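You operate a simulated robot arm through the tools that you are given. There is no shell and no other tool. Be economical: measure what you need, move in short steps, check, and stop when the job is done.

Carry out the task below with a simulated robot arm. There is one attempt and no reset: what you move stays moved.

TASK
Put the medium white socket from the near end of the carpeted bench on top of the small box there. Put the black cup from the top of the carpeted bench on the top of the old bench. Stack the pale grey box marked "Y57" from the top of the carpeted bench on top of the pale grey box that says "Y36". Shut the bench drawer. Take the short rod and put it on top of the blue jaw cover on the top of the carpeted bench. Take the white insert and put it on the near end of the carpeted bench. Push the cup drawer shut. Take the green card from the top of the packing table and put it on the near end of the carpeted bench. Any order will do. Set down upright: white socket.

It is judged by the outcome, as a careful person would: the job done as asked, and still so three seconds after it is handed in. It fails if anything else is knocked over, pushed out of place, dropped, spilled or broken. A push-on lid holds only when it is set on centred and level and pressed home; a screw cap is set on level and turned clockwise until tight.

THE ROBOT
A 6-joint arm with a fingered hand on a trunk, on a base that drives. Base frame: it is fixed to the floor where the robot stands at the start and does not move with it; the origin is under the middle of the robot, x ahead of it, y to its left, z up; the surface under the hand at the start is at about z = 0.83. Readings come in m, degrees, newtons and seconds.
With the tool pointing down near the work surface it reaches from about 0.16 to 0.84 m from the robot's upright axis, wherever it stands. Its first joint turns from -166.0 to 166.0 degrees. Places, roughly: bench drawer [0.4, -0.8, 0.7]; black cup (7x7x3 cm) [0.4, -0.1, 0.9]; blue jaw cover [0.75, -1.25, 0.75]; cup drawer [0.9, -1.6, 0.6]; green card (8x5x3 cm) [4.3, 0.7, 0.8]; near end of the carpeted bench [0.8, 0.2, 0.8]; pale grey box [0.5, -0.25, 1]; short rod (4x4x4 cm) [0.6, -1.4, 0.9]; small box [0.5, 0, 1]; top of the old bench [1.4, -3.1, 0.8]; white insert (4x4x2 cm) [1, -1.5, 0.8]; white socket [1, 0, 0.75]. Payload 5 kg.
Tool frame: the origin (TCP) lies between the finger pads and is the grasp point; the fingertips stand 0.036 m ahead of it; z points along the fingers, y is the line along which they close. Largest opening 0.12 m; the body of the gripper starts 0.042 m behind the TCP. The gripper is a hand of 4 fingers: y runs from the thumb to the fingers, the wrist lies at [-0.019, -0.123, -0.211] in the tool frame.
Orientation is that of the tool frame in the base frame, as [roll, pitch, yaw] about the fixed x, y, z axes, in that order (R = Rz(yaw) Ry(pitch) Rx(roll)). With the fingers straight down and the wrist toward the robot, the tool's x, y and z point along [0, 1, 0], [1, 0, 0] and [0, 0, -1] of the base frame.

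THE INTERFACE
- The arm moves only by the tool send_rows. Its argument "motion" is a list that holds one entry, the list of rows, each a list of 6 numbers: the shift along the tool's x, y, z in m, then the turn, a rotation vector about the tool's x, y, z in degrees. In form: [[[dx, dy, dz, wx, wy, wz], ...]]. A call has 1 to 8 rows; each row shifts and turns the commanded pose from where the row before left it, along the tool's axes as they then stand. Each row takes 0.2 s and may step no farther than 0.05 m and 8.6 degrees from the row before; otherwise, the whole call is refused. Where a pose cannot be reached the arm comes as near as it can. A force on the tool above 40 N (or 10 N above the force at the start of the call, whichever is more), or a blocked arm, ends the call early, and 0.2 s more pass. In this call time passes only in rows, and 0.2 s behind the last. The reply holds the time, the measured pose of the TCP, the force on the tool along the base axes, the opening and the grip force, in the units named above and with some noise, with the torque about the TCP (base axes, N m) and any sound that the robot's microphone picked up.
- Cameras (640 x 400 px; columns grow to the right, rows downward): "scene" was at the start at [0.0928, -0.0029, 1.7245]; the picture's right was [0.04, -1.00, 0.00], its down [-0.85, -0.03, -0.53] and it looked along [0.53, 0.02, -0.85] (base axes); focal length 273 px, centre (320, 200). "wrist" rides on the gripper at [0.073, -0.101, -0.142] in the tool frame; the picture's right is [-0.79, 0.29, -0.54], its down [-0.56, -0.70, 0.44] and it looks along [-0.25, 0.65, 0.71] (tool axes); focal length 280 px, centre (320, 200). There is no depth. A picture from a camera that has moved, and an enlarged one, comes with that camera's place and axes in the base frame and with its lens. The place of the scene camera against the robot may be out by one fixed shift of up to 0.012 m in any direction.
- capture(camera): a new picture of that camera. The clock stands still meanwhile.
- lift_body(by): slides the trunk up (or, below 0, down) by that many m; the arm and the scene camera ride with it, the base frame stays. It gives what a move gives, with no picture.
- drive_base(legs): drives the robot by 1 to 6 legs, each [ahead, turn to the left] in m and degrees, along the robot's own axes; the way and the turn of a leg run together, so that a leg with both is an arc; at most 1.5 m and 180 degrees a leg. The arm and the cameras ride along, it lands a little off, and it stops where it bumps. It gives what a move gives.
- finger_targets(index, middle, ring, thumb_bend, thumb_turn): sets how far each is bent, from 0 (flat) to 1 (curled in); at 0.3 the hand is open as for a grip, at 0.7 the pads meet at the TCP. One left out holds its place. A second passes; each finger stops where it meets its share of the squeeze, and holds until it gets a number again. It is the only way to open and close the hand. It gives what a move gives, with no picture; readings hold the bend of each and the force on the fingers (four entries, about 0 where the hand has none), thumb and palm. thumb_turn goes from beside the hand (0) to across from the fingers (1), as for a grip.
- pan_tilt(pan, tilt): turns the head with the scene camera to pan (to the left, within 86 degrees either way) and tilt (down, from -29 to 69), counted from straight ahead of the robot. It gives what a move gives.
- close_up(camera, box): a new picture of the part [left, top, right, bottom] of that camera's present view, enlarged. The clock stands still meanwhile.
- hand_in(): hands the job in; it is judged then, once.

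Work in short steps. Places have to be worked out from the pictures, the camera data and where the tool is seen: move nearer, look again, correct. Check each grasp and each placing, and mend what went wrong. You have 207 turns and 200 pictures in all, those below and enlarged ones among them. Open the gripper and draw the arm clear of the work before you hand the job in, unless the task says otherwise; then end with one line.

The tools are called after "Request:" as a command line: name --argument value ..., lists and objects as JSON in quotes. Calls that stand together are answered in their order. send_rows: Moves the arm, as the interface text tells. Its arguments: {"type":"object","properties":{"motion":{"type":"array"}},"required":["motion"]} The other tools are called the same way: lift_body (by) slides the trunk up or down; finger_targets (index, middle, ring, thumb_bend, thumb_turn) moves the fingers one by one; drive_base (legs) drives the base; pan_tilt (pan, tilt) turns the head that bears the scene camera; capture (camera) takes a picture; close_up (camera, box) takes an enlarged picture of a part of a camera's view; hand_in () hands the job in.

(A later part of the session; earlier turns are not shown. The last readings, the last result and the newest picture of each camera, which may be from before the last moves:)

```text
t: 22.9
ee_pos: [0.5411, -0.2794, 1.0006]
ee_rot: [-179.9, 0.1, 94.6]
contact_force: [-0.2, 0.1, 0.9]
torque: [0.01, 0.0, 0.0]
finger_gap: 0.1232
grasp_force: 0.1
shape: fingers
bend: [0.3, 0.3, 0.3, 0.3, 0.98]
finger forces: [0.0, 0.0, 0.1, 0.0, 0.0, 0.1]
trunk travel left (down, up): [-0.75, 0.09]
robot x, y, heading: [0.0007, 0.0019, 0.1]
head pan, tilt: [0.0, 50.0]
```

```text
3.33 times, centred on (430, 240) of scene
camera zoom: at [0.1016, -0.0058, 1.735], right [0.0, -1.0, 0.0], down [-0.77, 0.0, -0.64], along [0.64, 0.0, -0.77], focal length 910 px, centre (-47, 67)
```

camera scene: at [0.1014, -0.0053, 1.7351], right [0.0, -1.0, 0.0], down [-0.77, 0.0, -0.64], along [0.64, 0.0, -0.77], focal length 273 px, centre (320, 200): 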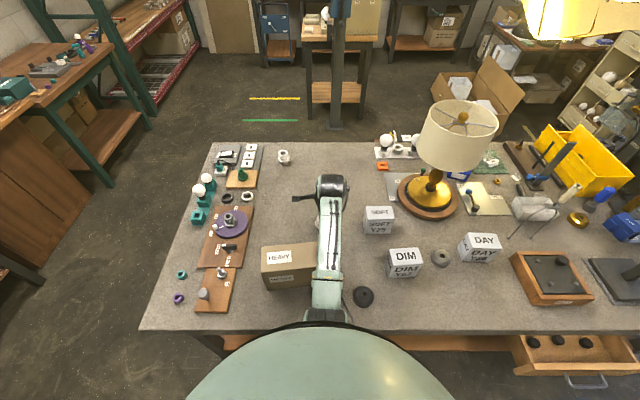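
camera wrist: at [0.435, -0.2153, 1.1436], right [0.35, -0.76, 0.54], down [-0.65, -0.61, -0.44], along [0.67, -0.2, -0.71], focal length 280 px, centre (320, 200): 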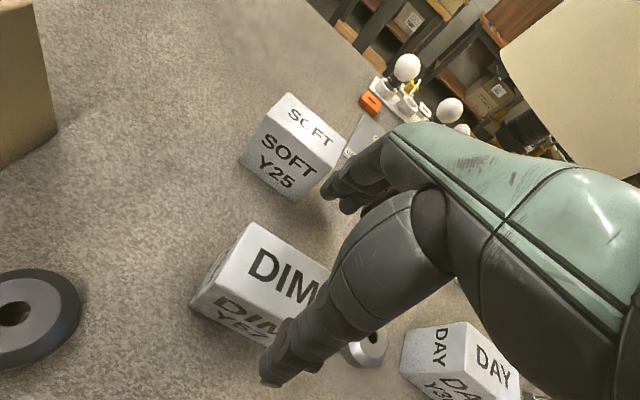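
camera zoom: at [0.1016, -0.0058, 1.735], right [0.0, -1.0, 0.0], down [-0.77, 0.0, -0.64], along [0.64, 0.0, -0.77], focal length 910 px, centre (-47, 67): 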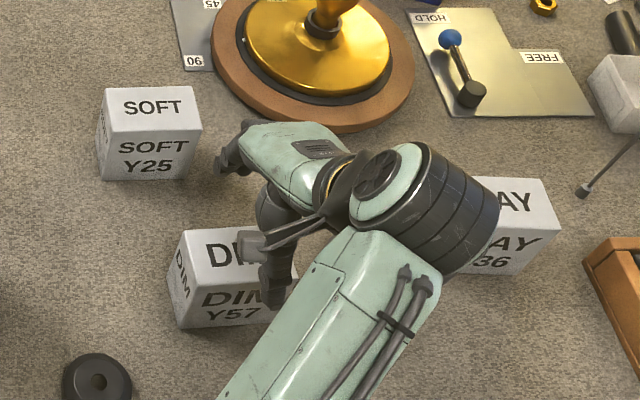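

Box centre confirmed at about (0.538,-0.278). Descend around it and close.

Request:
send_rows --motion '[[[0.001, -0.003, 0.04, 0, 0, 0], [0, 0, 0.04, 0, 0, 0], [0, 0, 0.025, 0, 0, 0]]]'

Request:
finger_targets --index 0.7 --middle 0.7 --ring 0.7 --thumb_bend 0.7

Request:
capture --camera "wrist"

```text
t: 23.7
ee_pos: [0.5382, -0.2791, 0.897]
ee_rot: [180.0, 0.1, 94.4]
contact_force: [-0.7, 0.1, -0.3]
torque: [0.02, -0.01, 0.01]
finger_gap: 0.1231
grasp_force: 0.0
shape: fingers
bend: [0.3, 0.3, 0.3, 0.3, 0.98]
finger forces: [0.2, 0.0, 0.0, 0.0, 0.0, 0.0]
trunk travel left (down, up): [-0.75, 0.09]
robot x, y, heading: [-0.0019, -0.0023, 0.1]
head pan, tilt: [0.0, 50.0]
```

```text
t: 24.7
ee_pos: [0.5386, -0.2789, 0.8971]
ee_rot: [179.9, -0.1, 94.6]
contact_force: [1.4, -0.6, 2.7]
torque: [-0.14, -0.21, 0.13]
finger_gap: 0.0615
grasp_force: 30.7
shape: fingers
bend: [0.52, 0.56, 0.56, 0.55, 0.96]
finger forces: [13.1, 8.5, 8.7, 0.0, 30.4, 0.0]
trunk travel left (down, up): [-0.75, 0.09]
robot x, y, heading: [-0.0011, 0.0017, -0.0]
head pan, tilt: [0.0, 50.0]
```

```text
163 pictures are left
camera wrist: at [0.4321, -0.2146, 1.0404], right [0.35, -0.76, 0.54], down [-0.65, -0.61, -0.44], along [0.67, -0.2, -0.71], focal length 280 px, centre (320, 200)
```

wrist: 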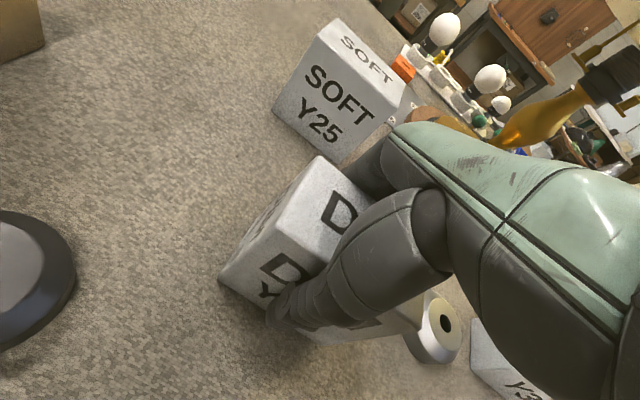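

Y57 gripped firmly (31 N). Lift it and check.

Request:
send_rows --motion '[[[0, 0, -0.03, 0, 0, 0], [0, 0, -0.04, 0, 0, 0], [0, 0, -0.04, 0, 0, 0], [0, 0, -0.03, 0, 0, 0]]]'

Request:
capture --camera "wrist"

Request:
capture --camera "scene"

```text
t: 25.7
ee_pos: [0.5387, -0.2782, 1.039]
ee_rot: [180.0, 0.0, 94.6]
contact_force: [-0.1, -0.5, -1.6]
torque: [0.03, 0.0, -0.03]
finger_gap: 0.0615
grasp_force: 28.8
shape: fingers
bend: [0.52, 0.56, 0.57, 0.55, 0.95]
finger forces: [13.0, 7.7, 7.7, 0.1, 30.2, 0.1]
trunk travel left (down, up): [-0.75, 0.09]
robot x, y, heading: [0.0016, 0.0027, -0.2]
head pan, tilt: [0.0, 50.0]
```

```text
162 pictures are left
camera wrist: at [0.4319, -0.2135, 1.181], right [0.35, -0.76, 0.54], down [-0.65, -0.61, -0.44], along [0.67, -0.2, -0.71], focal length 280 px, centre (320, 200)
```

wrist: 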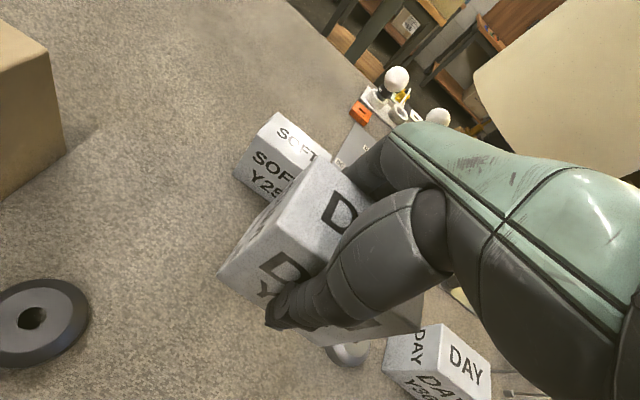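

```text
161 pictures are left
camera scene: at [0.1014, -0.0058, 1.735], right [0.0, -1.0, 0.0], down [-0.77, 0.0, -0.64], along [0.64, 0.0, -0.77], focal length 273 px, centre (320, 200)
```

scene: 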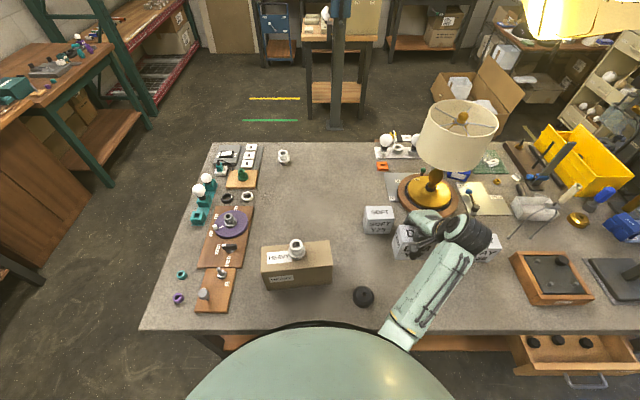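

Holding well. Rotate to Y36's yaw (≈-4°) and slide to y≈-0.56, keeping clear of the lampshade.

Request:
send_rows --motion '[[[0, 0, 0, 0, 0, 8.5], [-0.047, 0.0033, 0, 0, 0, 0], [-0.047, 0.0033, 0, 0, 0, 0], [-0.047, 0.0033, 0, 0, 0, 0], [-0.047, 0.0033, 0, 0, 0, 0], [-0.047, 0.0033, 0, 0, 0, 0], [-0.046, 0.0033, 0, 0, 0, 0]]]'

Request:
capture --camera "wrist"

Request:
capture --camera "scene"

```text
t: 27.3
ee_pos: [0.538, -0.5626, 1.0356]
ee_rot: [-180.0, -0.1, 86.1]
contact_force: [-0.6, -0.7, -2.8]
torque: [-0.01, -0.02, -0.03]
finger_gap: 0.0613
grasp_force: 28.4
shape: fingers
bend: [0.52, 0.56, 0.57, 0.55, 0.95]
finger forces: [12.5, 7.7, 7.5, 0.1, 29.0, 0.0]
trunk travel left (down, up): [-0.75, 0.09]
robot x, y, heading: [0.0013, -0.0014, 0.1]
head pan, tilt: [0.0, 50.0]
```

```text
160 pictures are left
camera wrist: at [0.4416, -0.484, 1.1797], right [0.23, -0.81, 0.54], down [-0.74, -0.51, -0.44], along [0.63, -0.3, -0.71], focal length 280 px, centre (320, 200)
```

wrist: 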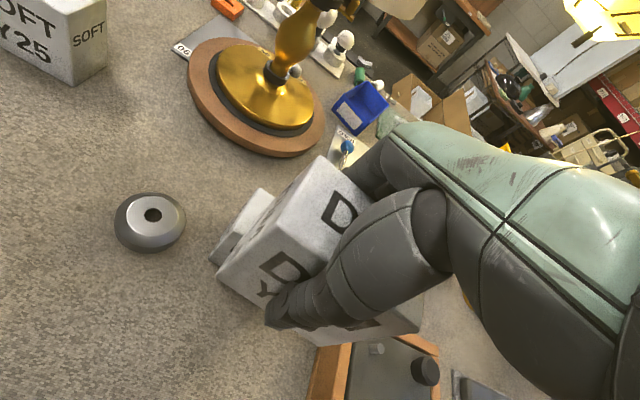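

```text
159 pictures are left
camera scene: at [0.1012, -0.0086, 1.735], right [0.0, -1.0, 0.0], down [-0.77, 0.0, -0.64], along [0.64, 0.0, -0.77], focal length 273 px, centre (320, 200)
```

scene: 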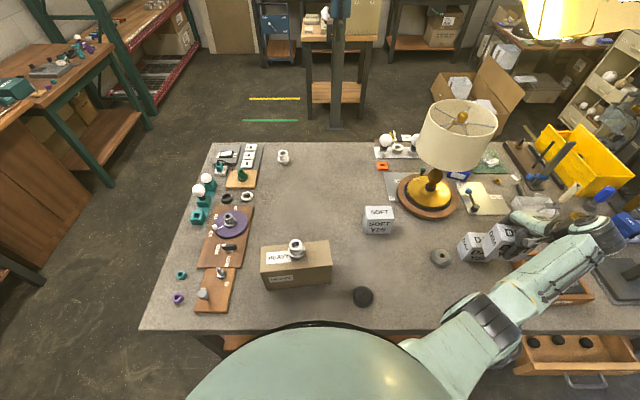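

Y36 shows behind the held box. Zoom to fix its edges.

Request:
close_up --camera "wrist" --box '[190, 150, 350, 280]'

Request:
close_up --camera "scene" --box '[440, 200, 560, 280]'

```text
3.08 times, centred on (270, 215) of wrist
camera zoom: at [0.4416, -0.484, 1.1797], right [0.23, -0.81, 0.54], down [-0.74, -0.51, -0.44], along [0.63, -0.3, -0.71], focal length 863 px, centre (474, 154)
```

zoom: 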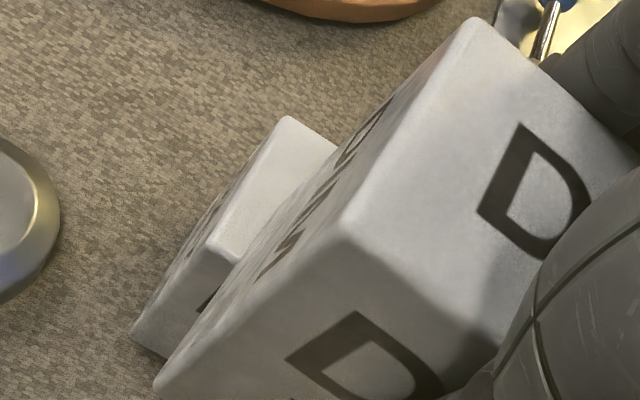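

```text
5.00 times, centred on (500, 240) of scene
camera zoom: at [0.1012, -0.0086, 1.735], right [0.0, -1.0, 0.0], down [-0.77, 0.0, -0.64], along [0.64, 0.0, -0.77], focal length 1365 px, centre (-580, 0)
```

zoom: 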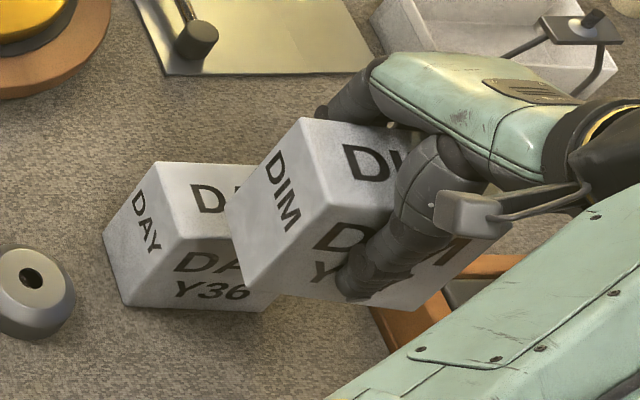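

Relative to the held box, Y36 is +0.057 m in x and +0.005 in y. Move over it, lower part way and verify.

Request:
send_rows --motion '[[[0.004, 0.029, 0, 0, 0, 0], [0.004, 0.0285, 0, 0, 0, 0], [0, 0, 0.02, 0, 0, 0]]]'

Request:
close_up --camera "wrist" --box '[180, 140, 440, 380]'

Request:
close_up --camera "scene" --box '[440, 190, 560, 280]'

```text
t: 28.1
ee_pos: [0.5967, -0.5574, 1.017]
ee_rot: [180.0, 0.1, 86.0]
contact_force: [-0.6, 0.9, -0.8]
torque: [-0.01, -0.06, -0.01]
finger_gap: 0.0609
grasp_force: 28.7
shape: fingers
bend: [0.52, 0.56, 0.57, 0.55, 0.95]
finger forces: [12.4, 7.6, 7.5, 0.0, 28.9, 0.1]
trunk travel left (down, up): [-0.75, 0.09]
robot x, y, heading: [-0.0015, -0.0016, -0.1]
head pan, tilt: [0.0, 50.0]
```

```text
1.67 times, centred on (310, 260) of wrist
camera zoom: at [0.5004, -0.477, 1.1605], right [0.23, -0.81, 0.54], down [-0.74, -0.51, -0.44], along [0.63, -0.3, -0.71], focal length 467 px, centre (337, 100)
```

zoom: 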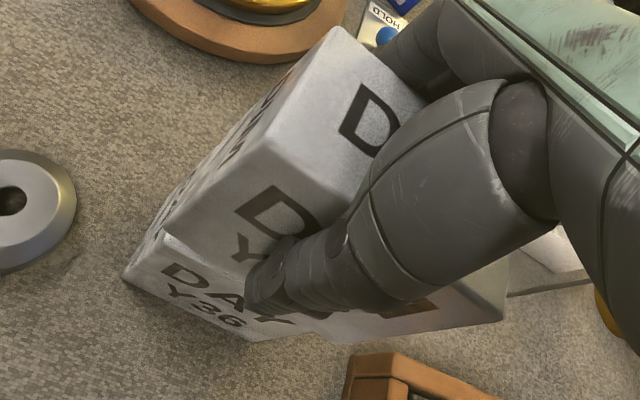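

```text
4.44 times, centred on (500, 235) of scene
camera zoom: at [0.1007, -0.0058, 1.7351], right [0.0, -1.0, 0.0], down [-0.77, 0.0, -0.64], along [0.64, 0.0, -0.77], focal length 1213 px, centre (-480, 44)
```

zoom: 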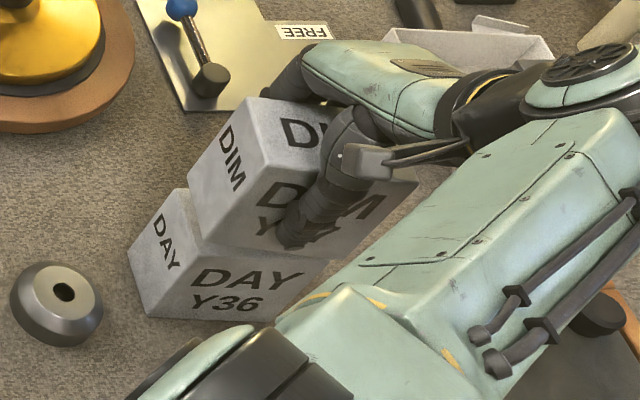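

Nearly aligned. Lower in small steps to near contact and recheck.

Request:
send_rows --motion '[[[0, 0, 0.006, 0, 0, 0]]]'

Request:
send_rows --motion '[[[0, 0, 0.005, 0, 0, 0]]]'

Request:
send_rows --motion '[[[0, 0, 0.004, 0, 0, 0]]]'

Request:
close_up --camera "wrist" --box '[200, 210, 310, 310]'

Request:
close_up --camera "scene" --box '[460, 200, 520, 270]'

```text
t: 28.5
ee_pos: [0.5978, -0.5569, 1.0115]
ee_rot: [-180.0, 0.0, 86.1]
contact_force: [0.6, 0.5, -1.3]
torque: [-0.01, 0.01, -0.01]
finger_gap: 0.0609
grasp_force: 27.6
shape: fingers
bend: [0.52, 0.56, 0.57, 0.55, 0.95]
finger forces: [12.5, 7.6, 7.4, 0.0, 28.8, 0.1]
trunk travel left (down, up): [-0.75, 0.09]
robot x, y, heading: [-0.0013, 0.0009, -0.0]
head pan, tilt: [0.0, 50.0]
```

```text
t: 28.9
ee_pos: [0.5965, -0.5571, 1.0052]
ee_rot: [-179.9, 0.0, 86.0]
contact_force: [0.9, -0.2, -1.1]
torque: [0.0, 0.0, 0.0]
finger_gap: 0.061
grasp_force: 28.1
shape: fingers
bend: [0.52, 0.56, 0.57, 0.55, 0.95]
finger forces: [12.5, 7.6, 7.5, 0.0, 28.9, 0.0]
trunk travel left (down, up): [-0.75, 0.09]
robot x, y, heading: [0.0042, 0.0009, -0.2]
head pan, tilt: [0.0, 50.0]
```

```text
t: 29.3
ee_pos: [0.5968, -0.5569, 1.0021]
ee_rot: [-179.9, -0.1, 86.0]
contact_force: [-0.2, -0.1, -1.8]
torque: [-0.03, -0.01, 0.01]
finger_gap: 0.0612
grasp_force: 28.3
shape: fingers
bend: [0.52, 0.56, 0.57, 0.55, 0.95]
finger forces: [12.5, 7.6, 7.4, 0.0, 28.9, 0.0]
trunk travel left (down, up): [-0.75, 0.09]
robot x, y, heading: [0.0039, -0.003, 0.0]
head pan, tilt: [0.0, 50.0]
```

```text
4.00 times, centred on (255, 260) of wrist
camera zoom: at [0.5012, -0.4772, 1.1448], right [0.23, -0.81, 0.54], down [-0.74, -0.51, -0.44], along [0.63, -0.3, -0.71], focal length 1122 px, centre (580, -40)
```

zoom: 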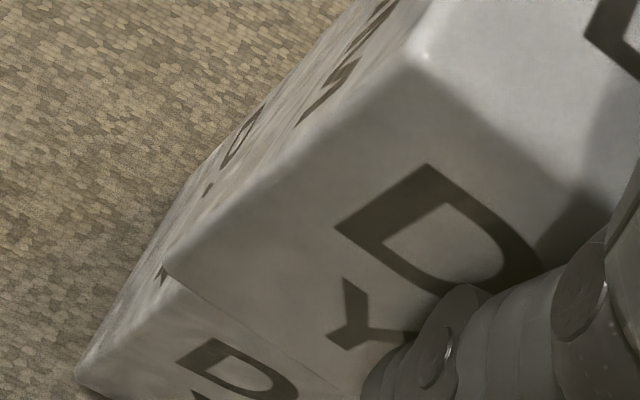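

```text
5.71 times, centred on (490, 235) of scene
camera zoom: at [0.1015, -0.006, 1.735], right [0.0, -1.0, 0.0], down [-0.77, 0.0, -0.64], along [0.64, 0.0, -0.77], focal length 1560 px, centre (-651, 0)
```

zoom: 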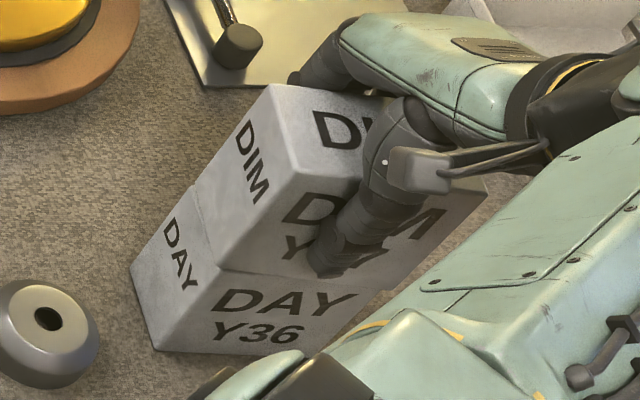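

Edges line up well. Step down to contact.

Request:
send_rows --motion '[[[0, 0, 0.004, 0, 0, 0]]]'

Request:
send_rows --motion '[[[0, 0, 0.004, 0, 0, 0]]]'

```text
t: 29.7
ee_pos: [0.5974, -0.5571, 0.998]
ee_rot: [-180.0, -0.1, 86.0]
contact_force: [-0.3, 0.6, -1.1]
torque: [-0.06, -0.08, 0.0]
finger_gap: 0.0609
grasp_force: 28.5
shape: fingers
bend: [0.52, 0.56, 0.57, 0.55, 0.95]
finger forces: [12.4, 7.6, 7.5, 0.0, 29.1, 0.1]
trunk travel left (down, up): [-0.75, 0.09]
robot x, y, heading: [-0.0007, 0.0015, 0.2]
head pan, tilt: [0.0, 50.0]
```

```text
t: 30.1
ee_pos: [0.5968, -0.5563, 0.9972]
ee_rot: [179.8, 0.2, 86.0]
contact_force: [0.1, 2.2, 9.5]
torque: [-0.43, -0.29, 0.03]
finger_gap: 0.0611
grasp_force: 29.9
shape: fingers
bend: [0.52, 0.56, 0.57, 0.55, 0.95]
finger forces: [12.6, 8.3, 8.7, 0.0, 30.8, 0.0]
trunk travel left (down, up): [-0.75, 0.09]
robot x, y, heading: [0.0005, -0.0012, 0.1]
head pan, tilt: [0.0, 50.0]
```

Contact at z≈0.997. Release evenly.

Request:
finger_targets --index 0.3 --middle 0.3 --ring 0.3 --thumb_bend 0.3

Request:
send_rows --motion '[[[0, 0, -0.03, 0, 0, 0], [0, 0, -0.04, 0, 0, 0], [0, 0, -0.04, 0, 0, 0]]]'

Request:
send_rows --motion '[[[0.047, -0.012, 0, 0, 0, 0], [0.047, -0.012, 0, 0, 0, 0], [0.047, -0.012, 0, 0, 0, 0], [0.047, -0.012, 0, 0, 0, 0], [0.047, -0.012, 0, 0, 0, 0], [0.047, -0.012, 0, 0, 0, 0], [0.047, -0.012, 0, 0, 0, 0], [0.047, -0.012, 0, 0, 0, 0]]]'

Request:
capture --camera "wrist"

Request:
close_up --camera "scene" --box '[340, 160, 560, 330]'

```text
t: 31.1
ee_pos: [0.597, -0.5569, 0.9933]
ee_rot: [-180.0, 0.0, 86.0]
contact_force: [-0.1, 0.4, -0.9]
torque: [0.02, 0.04, -0.01]
finger_gap: 0.1231
grasp_force: 0.2
shape: fingers
bend: [0.3, 0.3, 0.3, 0.3, 0.97]
finger forces: [0.0, 0.1, 0.0, 0.1, 0.0, 0.1]
trunk travel left (down, up): [-0.75, 0.09]
robot x, y, heading: [-0.0024, 0.002, -0.1]
head pan, tilt: [0.0, 50.0]
```

```text
t: 31.9
ee_pos: [0.5974, -0.5568, 1.1028]
ee_rot: [-180.0, 0.0, 86.0]
contact_force: [0.2, 0.4, -1.0]
torque: [0.04, -0.02, 0.01]
finger_gap: 0.1235
grasp_force: 0.1
shape: fingers
bend: [0.3, 0.3, 0.3, 0.3, 0.97]
finger forces: [0.0, 0.1, 0.0, 0.0, 0.0, 0.0]
trunk travel left (down, up): [-0.75, 0.09]
robot x, y, heading: [0.0032, 0.0028, 0.1]
head pan, tilt: [0.0, 50.0]
```

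```text
t: 33.7
ee_pos: [0.5266, -0.1703, 1.1042]
ee_rot: [180.0, 0.1, 86.0]
contact_force: [1.4, -0.6, 0.7]
torque: [-0.04, -0.01, 0.01]
finger_gap: 0.1233
grasp_force: 0.0
shape: fingers
bend: [0.3, 0.3, 0.3, 0.3, 0.98]
finger forces: [0.1, 0.0, 0.1, 0.0, 0.0, 0.0]
trunk travel left (down, up): [-0.75, 0.09]
robot x, y, heading: [-0.0014, 0.0019, 0.1]
head pan, tilt: [0.0, 50.0]
```

```text
152 pictures are left
camera wrist: at [0.4316, -0.0903, 1.2465], right [0.23, -0.81, 0.54], down [-0.74, -0.51, -0.44], along [0.63, -0.3, -0.71], focal length 280 px, centre (320, 200)
```

wrist: 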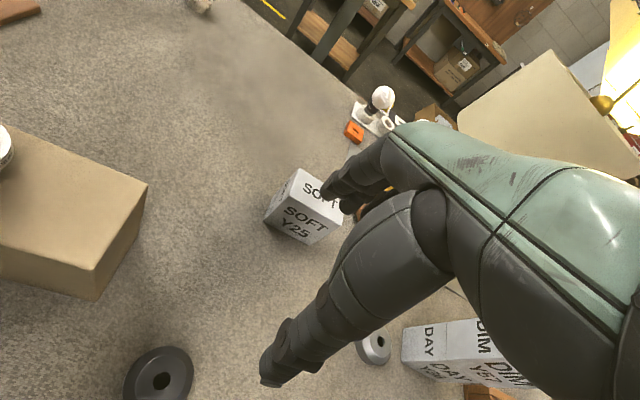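

```text
2.35 times, centred on (450, 245) of scene
camera zoom: at [0.1003, -0.0033, 1.7351], right [0.0, -1.0, 0.0], down [-0.77, 0.0, -0.64], along [0.64, 0.0, -0.77], focal length 642 px, centre (14, 94)
```

zoom: 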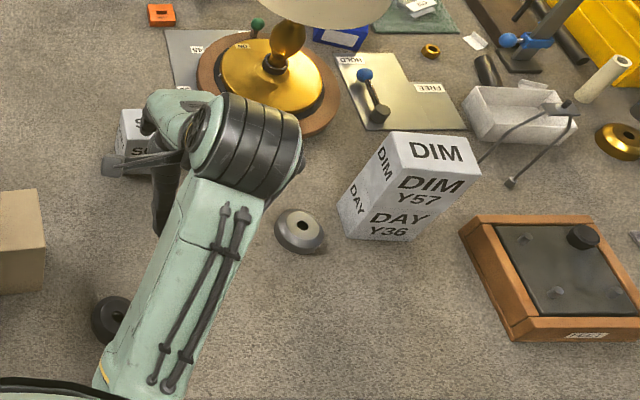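

The stack is good. Now the black cup at about (0.435,-0.142): move above it and check.

Request:
send_rows --motion '[[[0.011, -0.0467, 0, 0, 0, 0], [0.0105, -0.0467, 0, 0, 0, 0], [0, 0, 0.045, 0, 0, 0], [0, 0, 0.045, 0, 0, 0], [0, 0, 0.045, 0, 0, 0]]]'

Request:
capture --camera "wrist"

```text
t: 34.9
ee_pos: [0.4363, -0.1437, 0.9687]
ee_rot: [180.0, -0.1, 85.9]
contact_force: [0.1, 0.4, -0.6]
torque: [0.02, 0.02, -0.01]
finger_gap: 0.1236
grasp_force: 0.1
shape: fingers
bend: [0.3, 0.3, 0.3, 0.3, 0.98]
finger forces: [0.1, 0.1, 0.0, 0.0, 0.1, 0.0]
trunk travel left (down, up): [-0.75, 0.09]
robot x, y, heading: [0.0011, 0.0024, -0.1]
head pan, tilt: [0.0, 50.0]
```

```text
150 pictures are left
camera wrist: at [0.3403, -0.0644, 1.1114], right [0.23, -0.81, 0.54], down [-0.74, -0.51, -0.44], along [0.63, -0.3, -0.71], focal length 280 px, centre (320, 200)
```

wrist: 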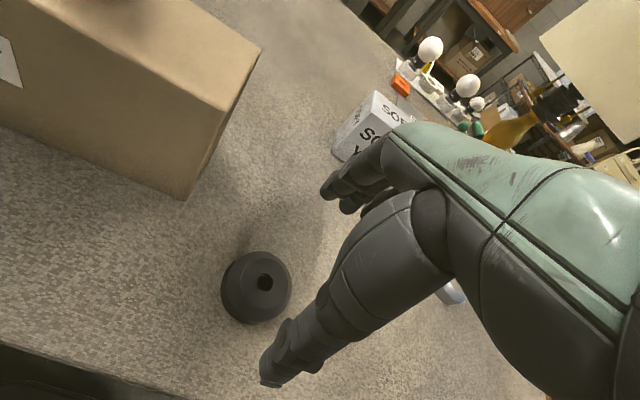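

Cup is under the TCP. Descend and close.

Request:
send_rows --motion '[[[0.003, 0, 0.04, 0, 0, 0], [0, 0, 0.04, 0, 0, 0], [0, 0, 0.016, 0, 0, 0]]]'

Request:
finger_targets --index 0.7 --middle 0.7 --ring 0.7 --thumb_bend 0.7

Request:
capture --camera "wrist"

```text
t: 35.7
ee_pos: [0.4368, -0.142, 0.8733]
ee_rot: [-180.0, 0.1, 86.1]
contact_force: [-0.9, -1.2, -0.3]
torque: [0.01, 0.02, -0.05]
finger_gap: 0.1238
grasp_force: 0.1
shape: fingers
bend: [0.3, 0.3, 0.3, 0.3, 0.98]
finger forces: [0.0, 0.1, 0.0, 0.1, 0.0, 0.0]
trunk travel left (down, up): [-0.75, 0.09]
robot x, y, heading: [0.0009, -0.0014, 0.0]
head pan, tilt: [0.0, 50.0]
```

```text
t: 36.7
ee_pos: [0.4353, -0.1433, 0.8722]
ee_rot: [-179.9, -0.1, 86.1]
contact_force: [0.4, -0.9, 0.7]
torque: [-0.04, -0.05, 0.02]
finger_gap: 0.0628
grasp_force: 15.8
shape: fingers
bend: [0.52, 0.57, 0.7, 0.52, 0.96]
finger forces: [9.1, 8.3, 0.0, 0.0, 14.5, 0.0]
trunk travel left (down, up): [-0.75, 0.09]
robot x, y, heading: [0.0012, -0.0007, -0.0]
head pan, tilt: [0.0, 50.0]
```

```text
149 pictures are left
camera wrist: at [0.3398, -0.0639, 1.0158], right [0.23, -0.81, 0.54], down [-0.74, -0.51, -0.44], along [0.63, -0.3, -0.71], focal length 280 px, centre (320, 200)
```

wrist: 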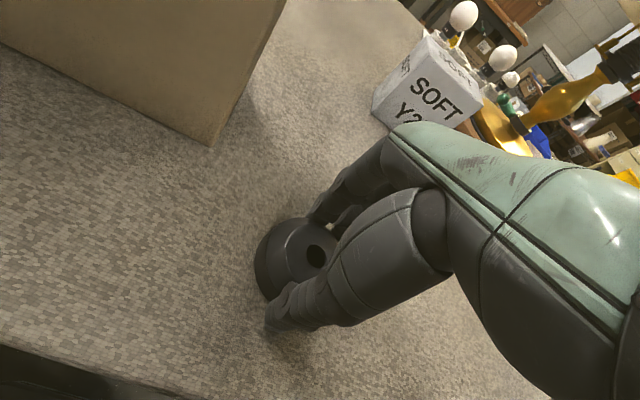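

Gripped with index, middle and thumb. Lift and check that it comes along.

Request:
send_rows --motion '[[[0, 0, -0.02, 0, 0, 0], [0, 0, -0.04, 0, 0, 0], [0, 0, -0.04, 0, 0, 0], [0, 0, -0.04, 0, 0, 0], [0, 0, -0.04, 0, 0, 0], [0, 0, -0.03, 0, 0, 0]]]'

Request:
capture --camera "wrist"

Request:
pan_tilt --pan -70 --tilt 45

Request:
capture --camera "scene"

```text
t: 38.1
ee_pos: [0.4358, -0.1448, 1.0845]
ee_rot: [-179.9, 0.1, 86.0]
contact_force: [-0.2, 0.0, -0.1]
torque: [0.03, 0.0, 0.03]
finger_gap: 0.0631
grasp_force: 15.8
shape: fingers
bend: [0.52, 0.57, 0.7, 0.52, 0.96]
finger forces: [9.1, 7.7, 0.1, 0.1, 14.3, 0.0]
trunk travel left (down, up): [-0.75, 0.09]
robot x, y, heading: [-0.0017, -0.0008, -0.1]
head pan, tilt: [0.0, 50.0]
```

```text
148 pictures are left
camera wrist: at [0.3399, -0.0646, 1.2269], right [0.23, -0.81, 0.54], down [-0.74, -0.51, -0.44], along [0.63, -0.3, -0.71], focal length 280 px, centre (320, 200)
```

wrist: 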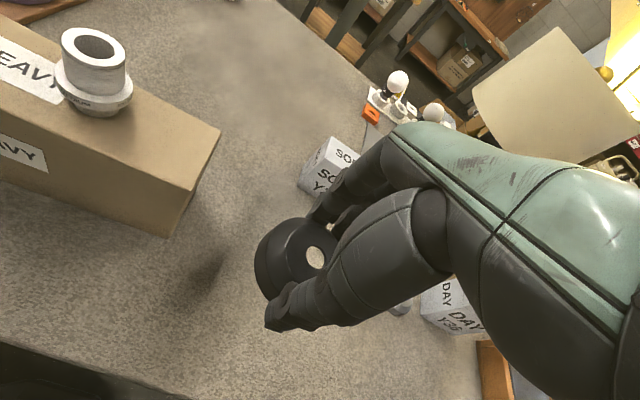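

```text
t: 39.5
ee_pos: [0.4353, -0.1438, 1.0835]
ee_rot: [179.9, 0.0, 86.0]
contact_force: [-0.6, 0.1, -1.4]
torque: [-0.01, -0.02, -0.01]
finger_gap: 0.0625
grasp_force: 16.0
shape: fingers
bend: [0.52, 0.57, 0.7, 0.52, 0.96]
finger forces: [9.0, 7.6, 0.0, 0.0, 14.3, 0.0]
trunk travel left (down, up): [-0.75, 0.09]
robot x, y, heading: [-0.0007, 0.0001, 0.2]
head pan, tilt: [-70.0, 45.0]
```

```text
147 pictures are left
camera scene: at [0.0521, -0.0818, 1.7419], right [-0.94, -0.34, 0.0], down [-0.24, 0.66, -0.71], along [0.24, -0.66, -0.71], focal length 273 px, centre (320, 200)
```

scene: 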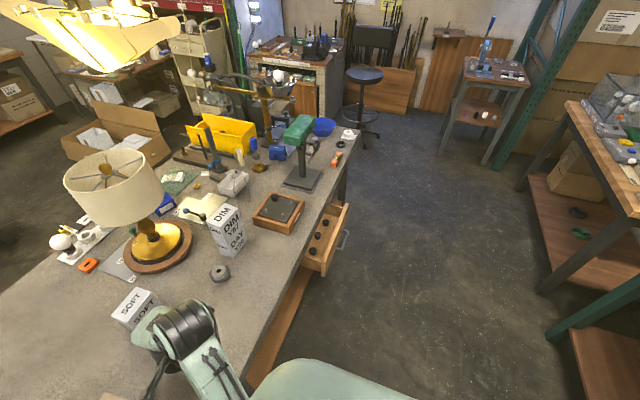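

The cup is held. I back off, turn right and drive along the aisle toward the old bench, in parts.

Request:
drive_base --legs '[[-0.3, 0], [0, -90], [1.2, 0]]'

Request:
pan_tilt --pan 20 --tilt 35

Request:
capture --camera "scene"

Request:
capture --camera "wrist"

```text
t: 52.7
ee_pos: [-0.4792, -1.6485, 1.0842]
ee_rot: [-180.0, -0.1, -5.0]
contact_force: [-0.5, 0.1, 0.0]
torque: [0.01, 0.0, -0.01]
finger_gap: 0.0623
grasp_force: 14.9
shape: fingers
bend: [0.53, 0.57, 0.7, 0.52, 0.96]
finger forces: [8.9, 7.5, 0.1, 0.1, 13.9, 0.0]
trunk travel left (down, up): [-0.75, 0.09]
robot x, y, heading: [-0.327, -1.2142, -91.1]
head pan, tilt: [-70.0, 45.0]
```

```text
t: 54.3
ee_pos: [-0.48, -1.6474, 1.0833]
ee_rot: [180.0, 0.1, -5.0]
contact_force: [0.2, 0.1, -0.9]
torque: [0.0, -0.01, 0.02]
finger_gap: 0.0623
grasp_force: 14.9
shape: fingers
bend: [0.53, 0.57, 0.7, 0.52, 0.96]
finger forces: [8.8, 7.5, 0.0, 0.0, 13.9, 0.0]
trunk travel left (down, up): [-0.75, 0.09]
robot x, y, heading: [-0.3312, -1.2164, -91.1]
head pan, tilt: [20.0, 35.0]
```

```text
146 pictures are left
camera scene: at [-0.3059, -1.3337, 1.7567], right [-0.95, -0.33, 0.0], down [-0.19, 0.54, -0.82], along [0.27, -0.77, -0.57], focal length 273 px, centre (320, 200)
```

scene: 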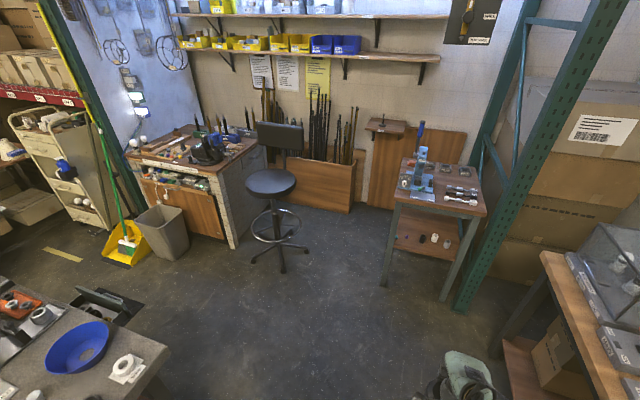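

```text
145 pictures are left
camera wrist: at [-0.3986, -1.5534, 1.2267], right [-0.81, -0.22, 0.54], down [-0.5, 0.75, -0.44], along [-0.31, -0.63, -0.71], focal length 280 px, centre (320, 200)
```

wrist: 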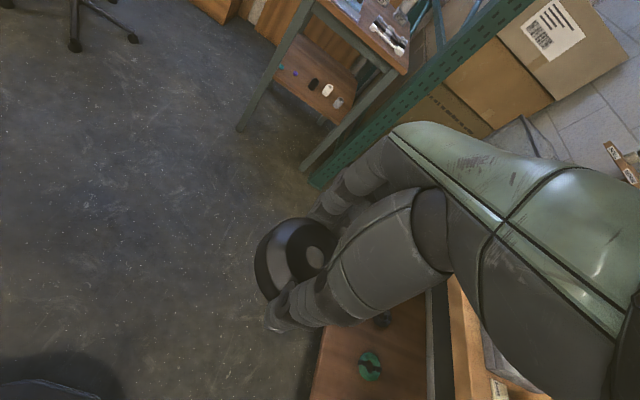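

The old bench stands ahead-left, with clutter and a bin before it. Zoom to find free space and obstacles.

Request:
close_up --camera "scene" --box '[110, 90, 310, 260]'

Request:
close_up --camera "scene" --box '[0, 260, 200, 400]'

```text
2.35 times, centred on (210, 175) of scene
camera zoom: at [-0.3059, -1.3337, 1.7567], right [-0.95, -0.33, 0.0], down [-0.19, 0.54, -0.82], along [0.27, -0.77, -0.57], focal length 642 px, centre (579, 259)
```

zoom: 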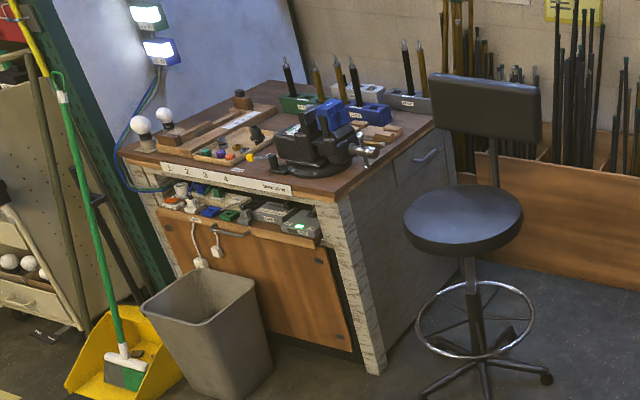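

```text
2.86 times, centred on (100, 330) of scene
camera zoom: at [-0.3059, -1.3337, 1.7567], right [-0.95, -0.33, 0.0], down [-0.19, 0.54, -0.82], along [0.27, -0.77, -0.57], focal length 780 px, centre (949, -171)
```

zoom: 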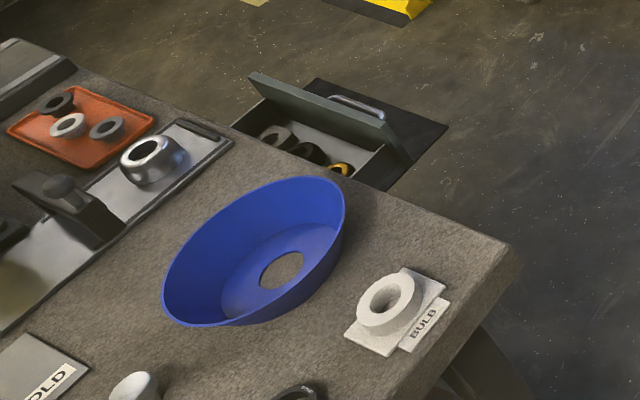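

Free spot at the old bench's front-right corner, about (1.02,-2.77). I'll drive round the bench corner to roughly (0.68,-2.2), facing it.

Request:
drive_base --legs '[[0.7, 0], [0, 75.7], [1.04, 0], [0, -45]]'

Request:
pan_tilt --pan 0 --tilt 50

Request:
capture --camera "scene"

Request:
capture --camera "wrist"

```text
t: 70.2
ee_pos: [0.7616, -2.6441, 1.0823]
ee_rot: [179.9, 0.0, 26.2]
contact_force: [-0.3, -0.3, -1.4]
torque: [-0.01, 0.02, 0.0]
finger_gap: 0.0621
grasp_force: 15.1
shape: fingers
bend: [0.53, 0.58, 0.7, 0.52, 0.96]
finger forces: [8.8, 7.3, 0.0, 0.0, 13.6, 0.0]
trunk travel left (down, up): [-0.75, 0.09]
robot x, y, heading: [0.6693, -2.1968, -60.0]
head pan, tilt: [20.0, 35.0]
```

```text
t: 71.1
ee_pos: [0.762, -2.6428, 1.0839]
ee_rot: [-179.9, -0.1, 26.2]
contact_force: [-0.9, -0.1, -0.6]
torque: [0.0, -0.05, 0.0]
finger_gap: 0.0621
grasp_force: 15.0
shape: fingers
bend: [0.53, 0.58, 0.7, 0.52, 0.96]
finger forces: [8.7, 7.3, 0.0, 0.1, 13.4, 0.1]
trunk travel left (down, up): [-0.75, 0.09]
robot x, y, heading: [0.6647, -2.1939, -59.8]
head pan, tilt: [0.0, 50.0]
```

```text
142 pictures are left
camera scene: at [0.7159, -2.2933, 1.7351], right [-0.86, -0.5, 0.0], down [-0.39, 0.66, -0.64], along [0.32, -0.56, -0.77], focal length 273 px, centre (320, 200)
```

scene: 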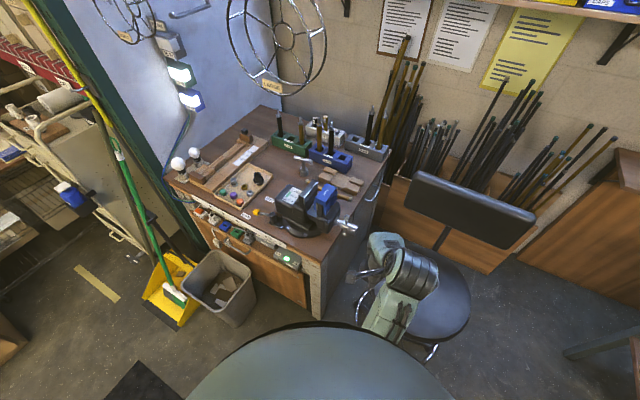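

```text
141 pictures are left
camera wrist: at [0.7827, -2.5213, 1.2267], right [-0.58, -0.61, 0.54], down [-0.81, 0.38, -0.44], along [0.06, -0.7, -0.71], focal length 280 px, centre (320, 200)
```

wrist: 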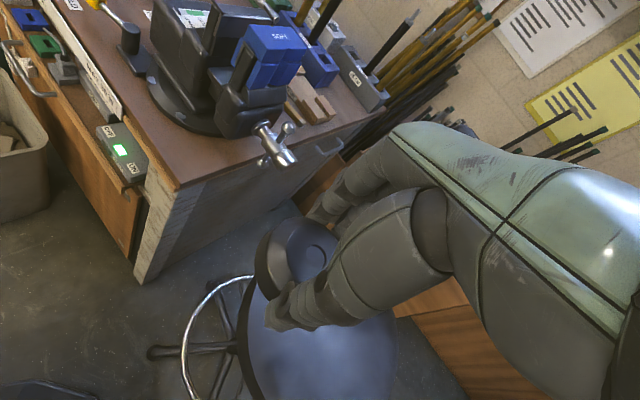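

I'm near the bench. Zoom on its top to pick the free spot precisely.

Request:
close_up --camera "scene" --box '[160, 100, 400, 270]'

Request:
close_up --camera "wrist" --box '[60, 0, 380, 240]'

```text
2.35 times, centred on (280, 185) of scene
camera zoom: at [0.7159, -2.2933, 1.7351], right [-0.86, -0.5, 0.0], down [-0.39, 0.66, -0.64], along [0.32, -0.56, -0.77], focal length 642 px, centre (414, 235)
```

zoom: 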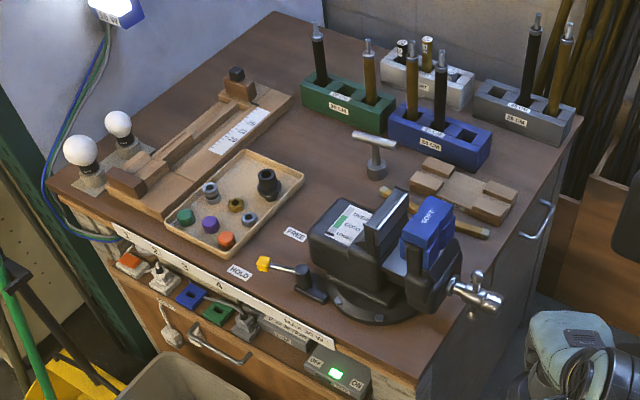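

```text
1.67 times, centred on (220, 120) of wrist
camera zoom: at [0.7827, -2.5213, 1.2267], right [-0.58, -0.61, 0.54], down [-0.81, 0.38, -0.44], along [0.06, -0.7, -0.71], focal length 467 px, centre (487, 333)
```

zoom: 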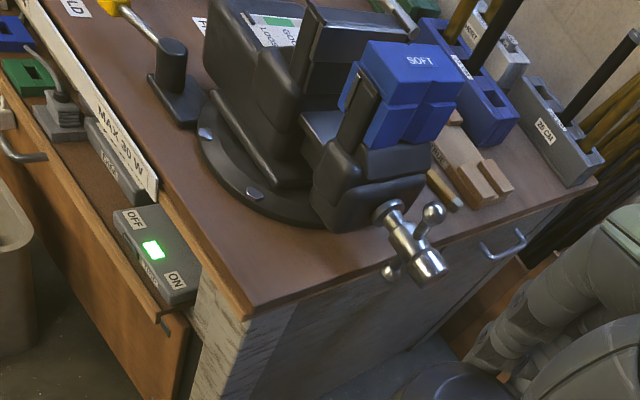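

The corner triangle is free; the vise base is near, so I'll turn the hand so that its closing line runs along the corner's tangent. First rotate (yaw 26 → -50).

Request:
send_rows --motion '[[[0, 0, 0, 0, 0, 8.5], [0, 0, 0, 0, 0, 8.5], [0, 0, 0, 0, 0, 8.5], [0, 0, 0, 0, 0, 8.5], [0, 0, 0, 0, 0, 8.5], [0, 0, 0, 0, 0, 8.5], [0, 0, 0, 0, 0, 8.5], [0, 0, 0, 0, 0, 8.5]]]'

Request:
capture --camera "wrist"

```text
t: 72.9
ee_pos: [0.7617, -2.6451, 1.081]
ee_rot: [179.9, -0.1, -42.0]
contact_force: [0.0, -0.1, 0.2]
torque: [-0.02, -0.01, 0.03]
finger_gap: 0.062
grasp_force: 14.3
shape: fingers
bend: [0.53, 0.58, 0.7, 0.52, 0.96]
finger forces: [8.7, 7.3, 0.1, 0.1, 13.4, 0.1]
trunk travel left (down, up): [-0.75, 0.09]
robot x, y, heading: [0.6704, -2.1946, -59.7]
head pan, tilt: [0.0, 50.0]
```

```text
138 pictures are left
camera wrist: at [0.8831, -2.6179, 1.2237], right [-0.78, 0.31, 0.54], down [0.05, 0.89, -0.45], along [-0.62, -0.32, -0.71], focal length 280 px, centre (320, 200)
```

wrist: 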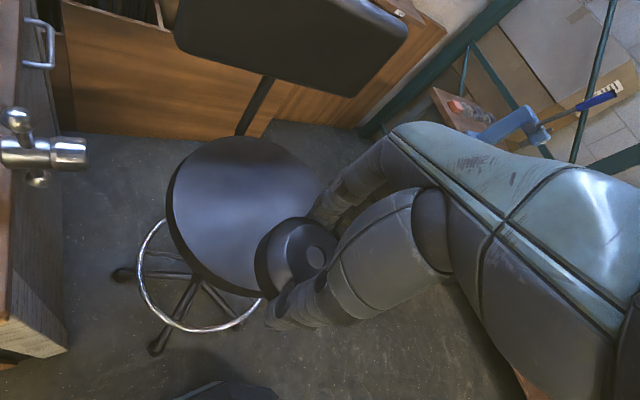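

Now move over the corner at this height and look.

Request:
send_rows --motion '[[[0.0465, -0.0178, 0, 0, 0, 2], [0.0465, -0.0178, 0, 0, 0, 2], [0.0465, -0.0178, 0, 0, 0, 2], [0.0465, -0.0178, 0, 0, 0, 2]]]'

Request:
capture --camera "wrist"

Request:
capture --camera "scene"

```text
t: 73.9
ee_pos: [0.9337, -2.7416, 1.0489]
ee_rot: [179.8, 0.1, -49.9]
contact_force: [-0.3, 0.0, -0.8]
torque: [0.02, 0.03, -0.02]
finger_gap: 0.0617
grasp_force: 13.8
shape: fingers
bend: [0.53, 0.58, 0.7, 0.52, 0.96]
finger forces: [8.6, 7.0, 0.0, 0.0, 12.7, 0.0]
out of reach, approached as far as the arm can: row 1, 2, 3
trunk travel left (down, up): [-0.75, 0.09]
robot x, y, heading: [0.6665, -2.1929, -59.7]
head pan, tilt: [0.0, 50.0]
```

```text
137 pictures are left
camera wrist: at [1.0576, -2.7316, 1.1919], right [-0.73, 0.42, 0.54], down [0.17, 0.88, -0.44], along [-0.66, -0.23, -0.71], focal length 280 px, centre (320, 200)
```

wrist: 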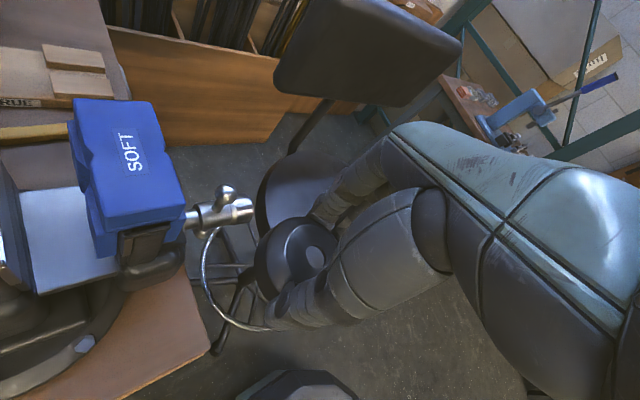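

```text
136 pictures are left
camera scene: at [0.7191, -2.2954, 1.7348], right [-0.86, -0.5, 0.0], down [-0.39, 0.66, -0.64], along [0.32, -0.55, -0.77], focal length 273 px, centre (320, 200)
```

scene: 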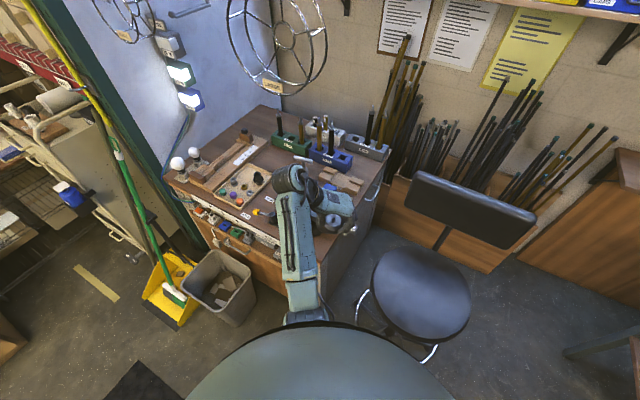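

Corner measured at (0.958,-2.708); I aim the cup at (0.998,-2.75). Shift there and view again.

Request:
send_rows --motion '[[[0.024, -0.022, 0, 0, 0, 0], [0.0235, -0.022, 0, 0, 0, 0]]]'

Request:
capture --camera "wrist"

```text
t: 74.5
ee_pos: [0.999, -2.749, 1.0483]
ee_rot: [179.8, 0.1, -49.8]
contact_force: [0.5, 0.2, -0.5]
torque: [0.01, 0.01, -0.01]
finger_gap: 0.0596
grasp_force: 15.1
shape: fingers
bend: [0.53, 0.59, 0.7, 0.53, 0.96]
finger forces: [8.2, 6.2, 0.0, 0.0, 15.9, 0.0]
out of reach, approached as far as the arm can: row 1
trunk travel left (down, up): [-0.75, 0.09]
robot x, y, heading: [0.6683, -2.1976, -60.0]
head pan, tilt: [0.0, 50.0]
```

```text
135 pictures are left
camera wrist: at [1.1226, -2.7396, 1.1917], right [-0.73, 0.42, 0.54], down [0.17, 0.88, -0.44], along [-0.66, -0.23, -0.71], focal length 280 px, centre (320, 200)
```

wrist: 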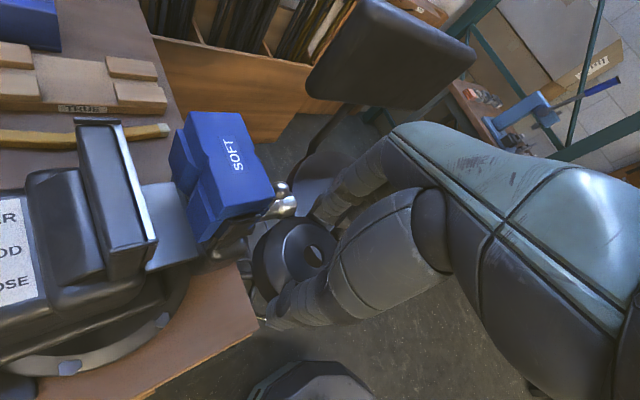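

Grip gap shrank slightly; zoom to check the cup and clearance to the vise.

Request:
close_up --camera "wrist" --box '[160, 130, 400, 380]'

Request:
close_up --camera "scene" --box '[220, 130, 400, 260]'

```text
1.60 times, centred on (280, 255) of wrist
camera zoom: at [1.1226, -2.7396, 1.1917], right [-0.73, 0.42, 0.54], down [0.17, 0.88, -0.44], along [-0.66, -0.23, -0.71], focal length 449 px, centre (384, 112)
```

zoom: 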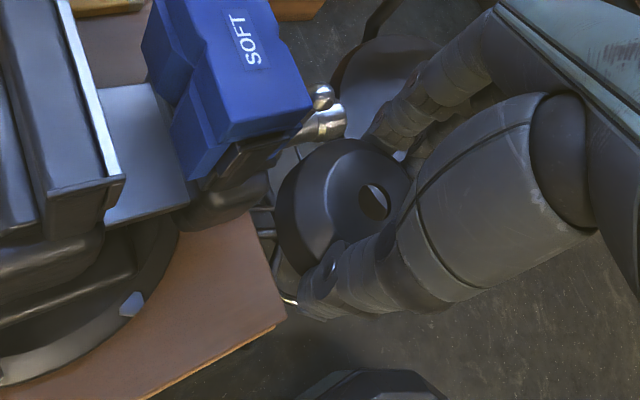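

```text
3.08 times, centred on (310, 195) of scene
camera zoom: at [0.7184, -2.2941, 1.7349], right [-0.86, -0.5, 0.0], down [-0.39, 0.66, -0.64], along [0.32, -0.56, -0.77], focal length 840 px, centre (351, 215)
```

zoom: 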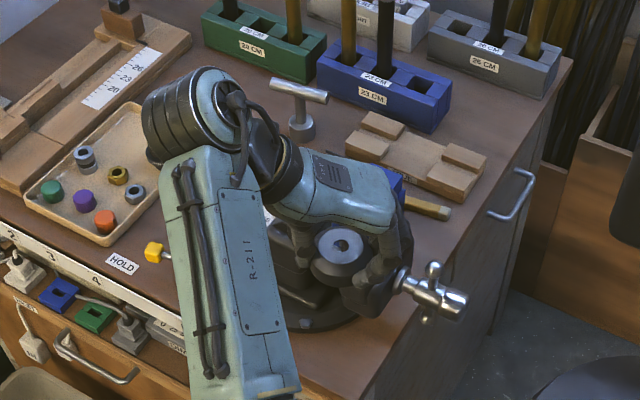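

The vise's blue cover reaches z≈1.02, so the corner is too tight for the hand. A better spot lies between vise and tray, about (1.325,-2.98). First go straight up and retract.

Request:
lift_body --by 0.088

Request:
send_rows --motion '[[[-0.0235, 0.022, 0, 0, 0, 0], [-0.02, -0.035, 0, 0, 0, -8], [-0.02, -0.035, 0, 0, 0, -8], [-0.02, -0.035, 0, 0, 0, -8], [-0.02, -0.035, 0, 0, 0, -8], [-0.01, -0.035, 0, 0, 0, -8], [0.0, -0.035, 0, 0, 0, -8]]]'

Request:
capture --camera "wrist"

Request:
capture --camera "scene"

```text
t: 75.7
ee_pos: [0.997, -2.75, 1.1375]
ee_rot: [-180.0, 0.1, -49.8]
contact_force: [-0.1, -0.4, 0.3]
torque: [-0.02, 0.0, -0.02]
finger_gap: 0.0599
grasp_force: 15.2
shape: fingers
bend: [0.53, 0.59, 0.7, 0.53, 0.96]
finger forces: [8.1, 6.2, 0.0, 0.0, 15.8, 0.0]
trunk travel left (down, up): [-0.838, 0.002]
robot x, y, heading: [0.6666, -2.1975, -59.8]
head pan, tilt: [0.0, 50.0]
```

```text
t: 77.3
ee_pos: [0.9928, -2.5144, 1.1391]
ee_rot: [179.9, 0.1, -1.7]
contact_force: [-0.2, 0.3, -0.3]
torque: [0.01, 0.02, 0.01]
finger_gap: 0.0599
grasp_force: 15.1
shape: fingers
bend: [0.53, 0.59, 0.7, 0.53, 0.96]
finger forces: [8.1, 6.2, 0.0, 0.0, 15.8, 0.0]
trunk travel left (down, up): [-0.838, 0.002]
robot x, y, heading: [0.6718, -2.195, -60.0]
head pan, tilt: [0.0, 50.0]
```

```text
132 pictures are left
camera wrist: at [1.0684, -2.4161, 1.2817], right [-0.8, -0.26, 0.54], down [-0.54, 0.72, -0.44], along [-0.27, -0.65, -0.71], focal length 280 px, centre (320, 200)
```

wrist: 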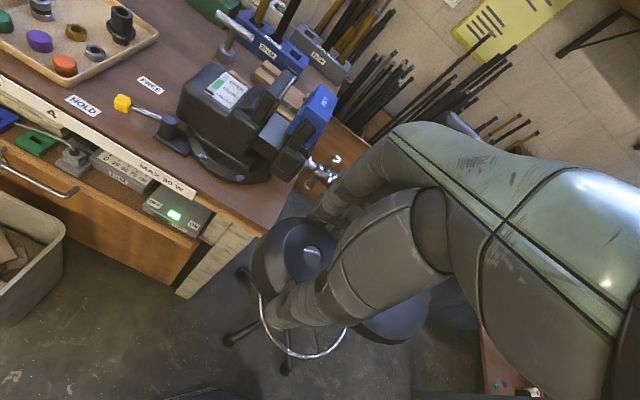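

```text
131 pictures are left
camera scene: at [0.7147, -2.2921, 1.8231], right [-0.86, -0.5, 0.0], down [-0.38, 0.66, -0.64], along [0.32, -0.56, -0.77], focal length 273 px, centre (320, 200)
```

scene: 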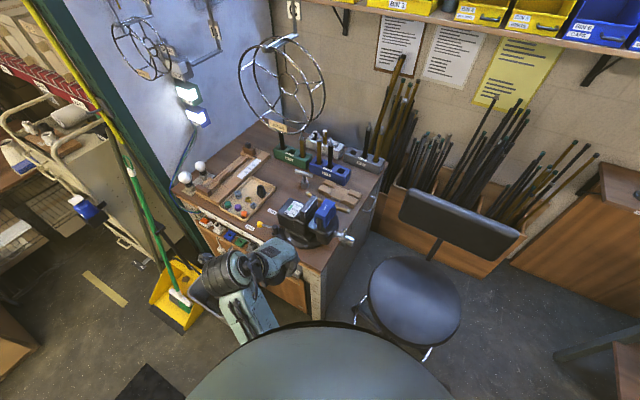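

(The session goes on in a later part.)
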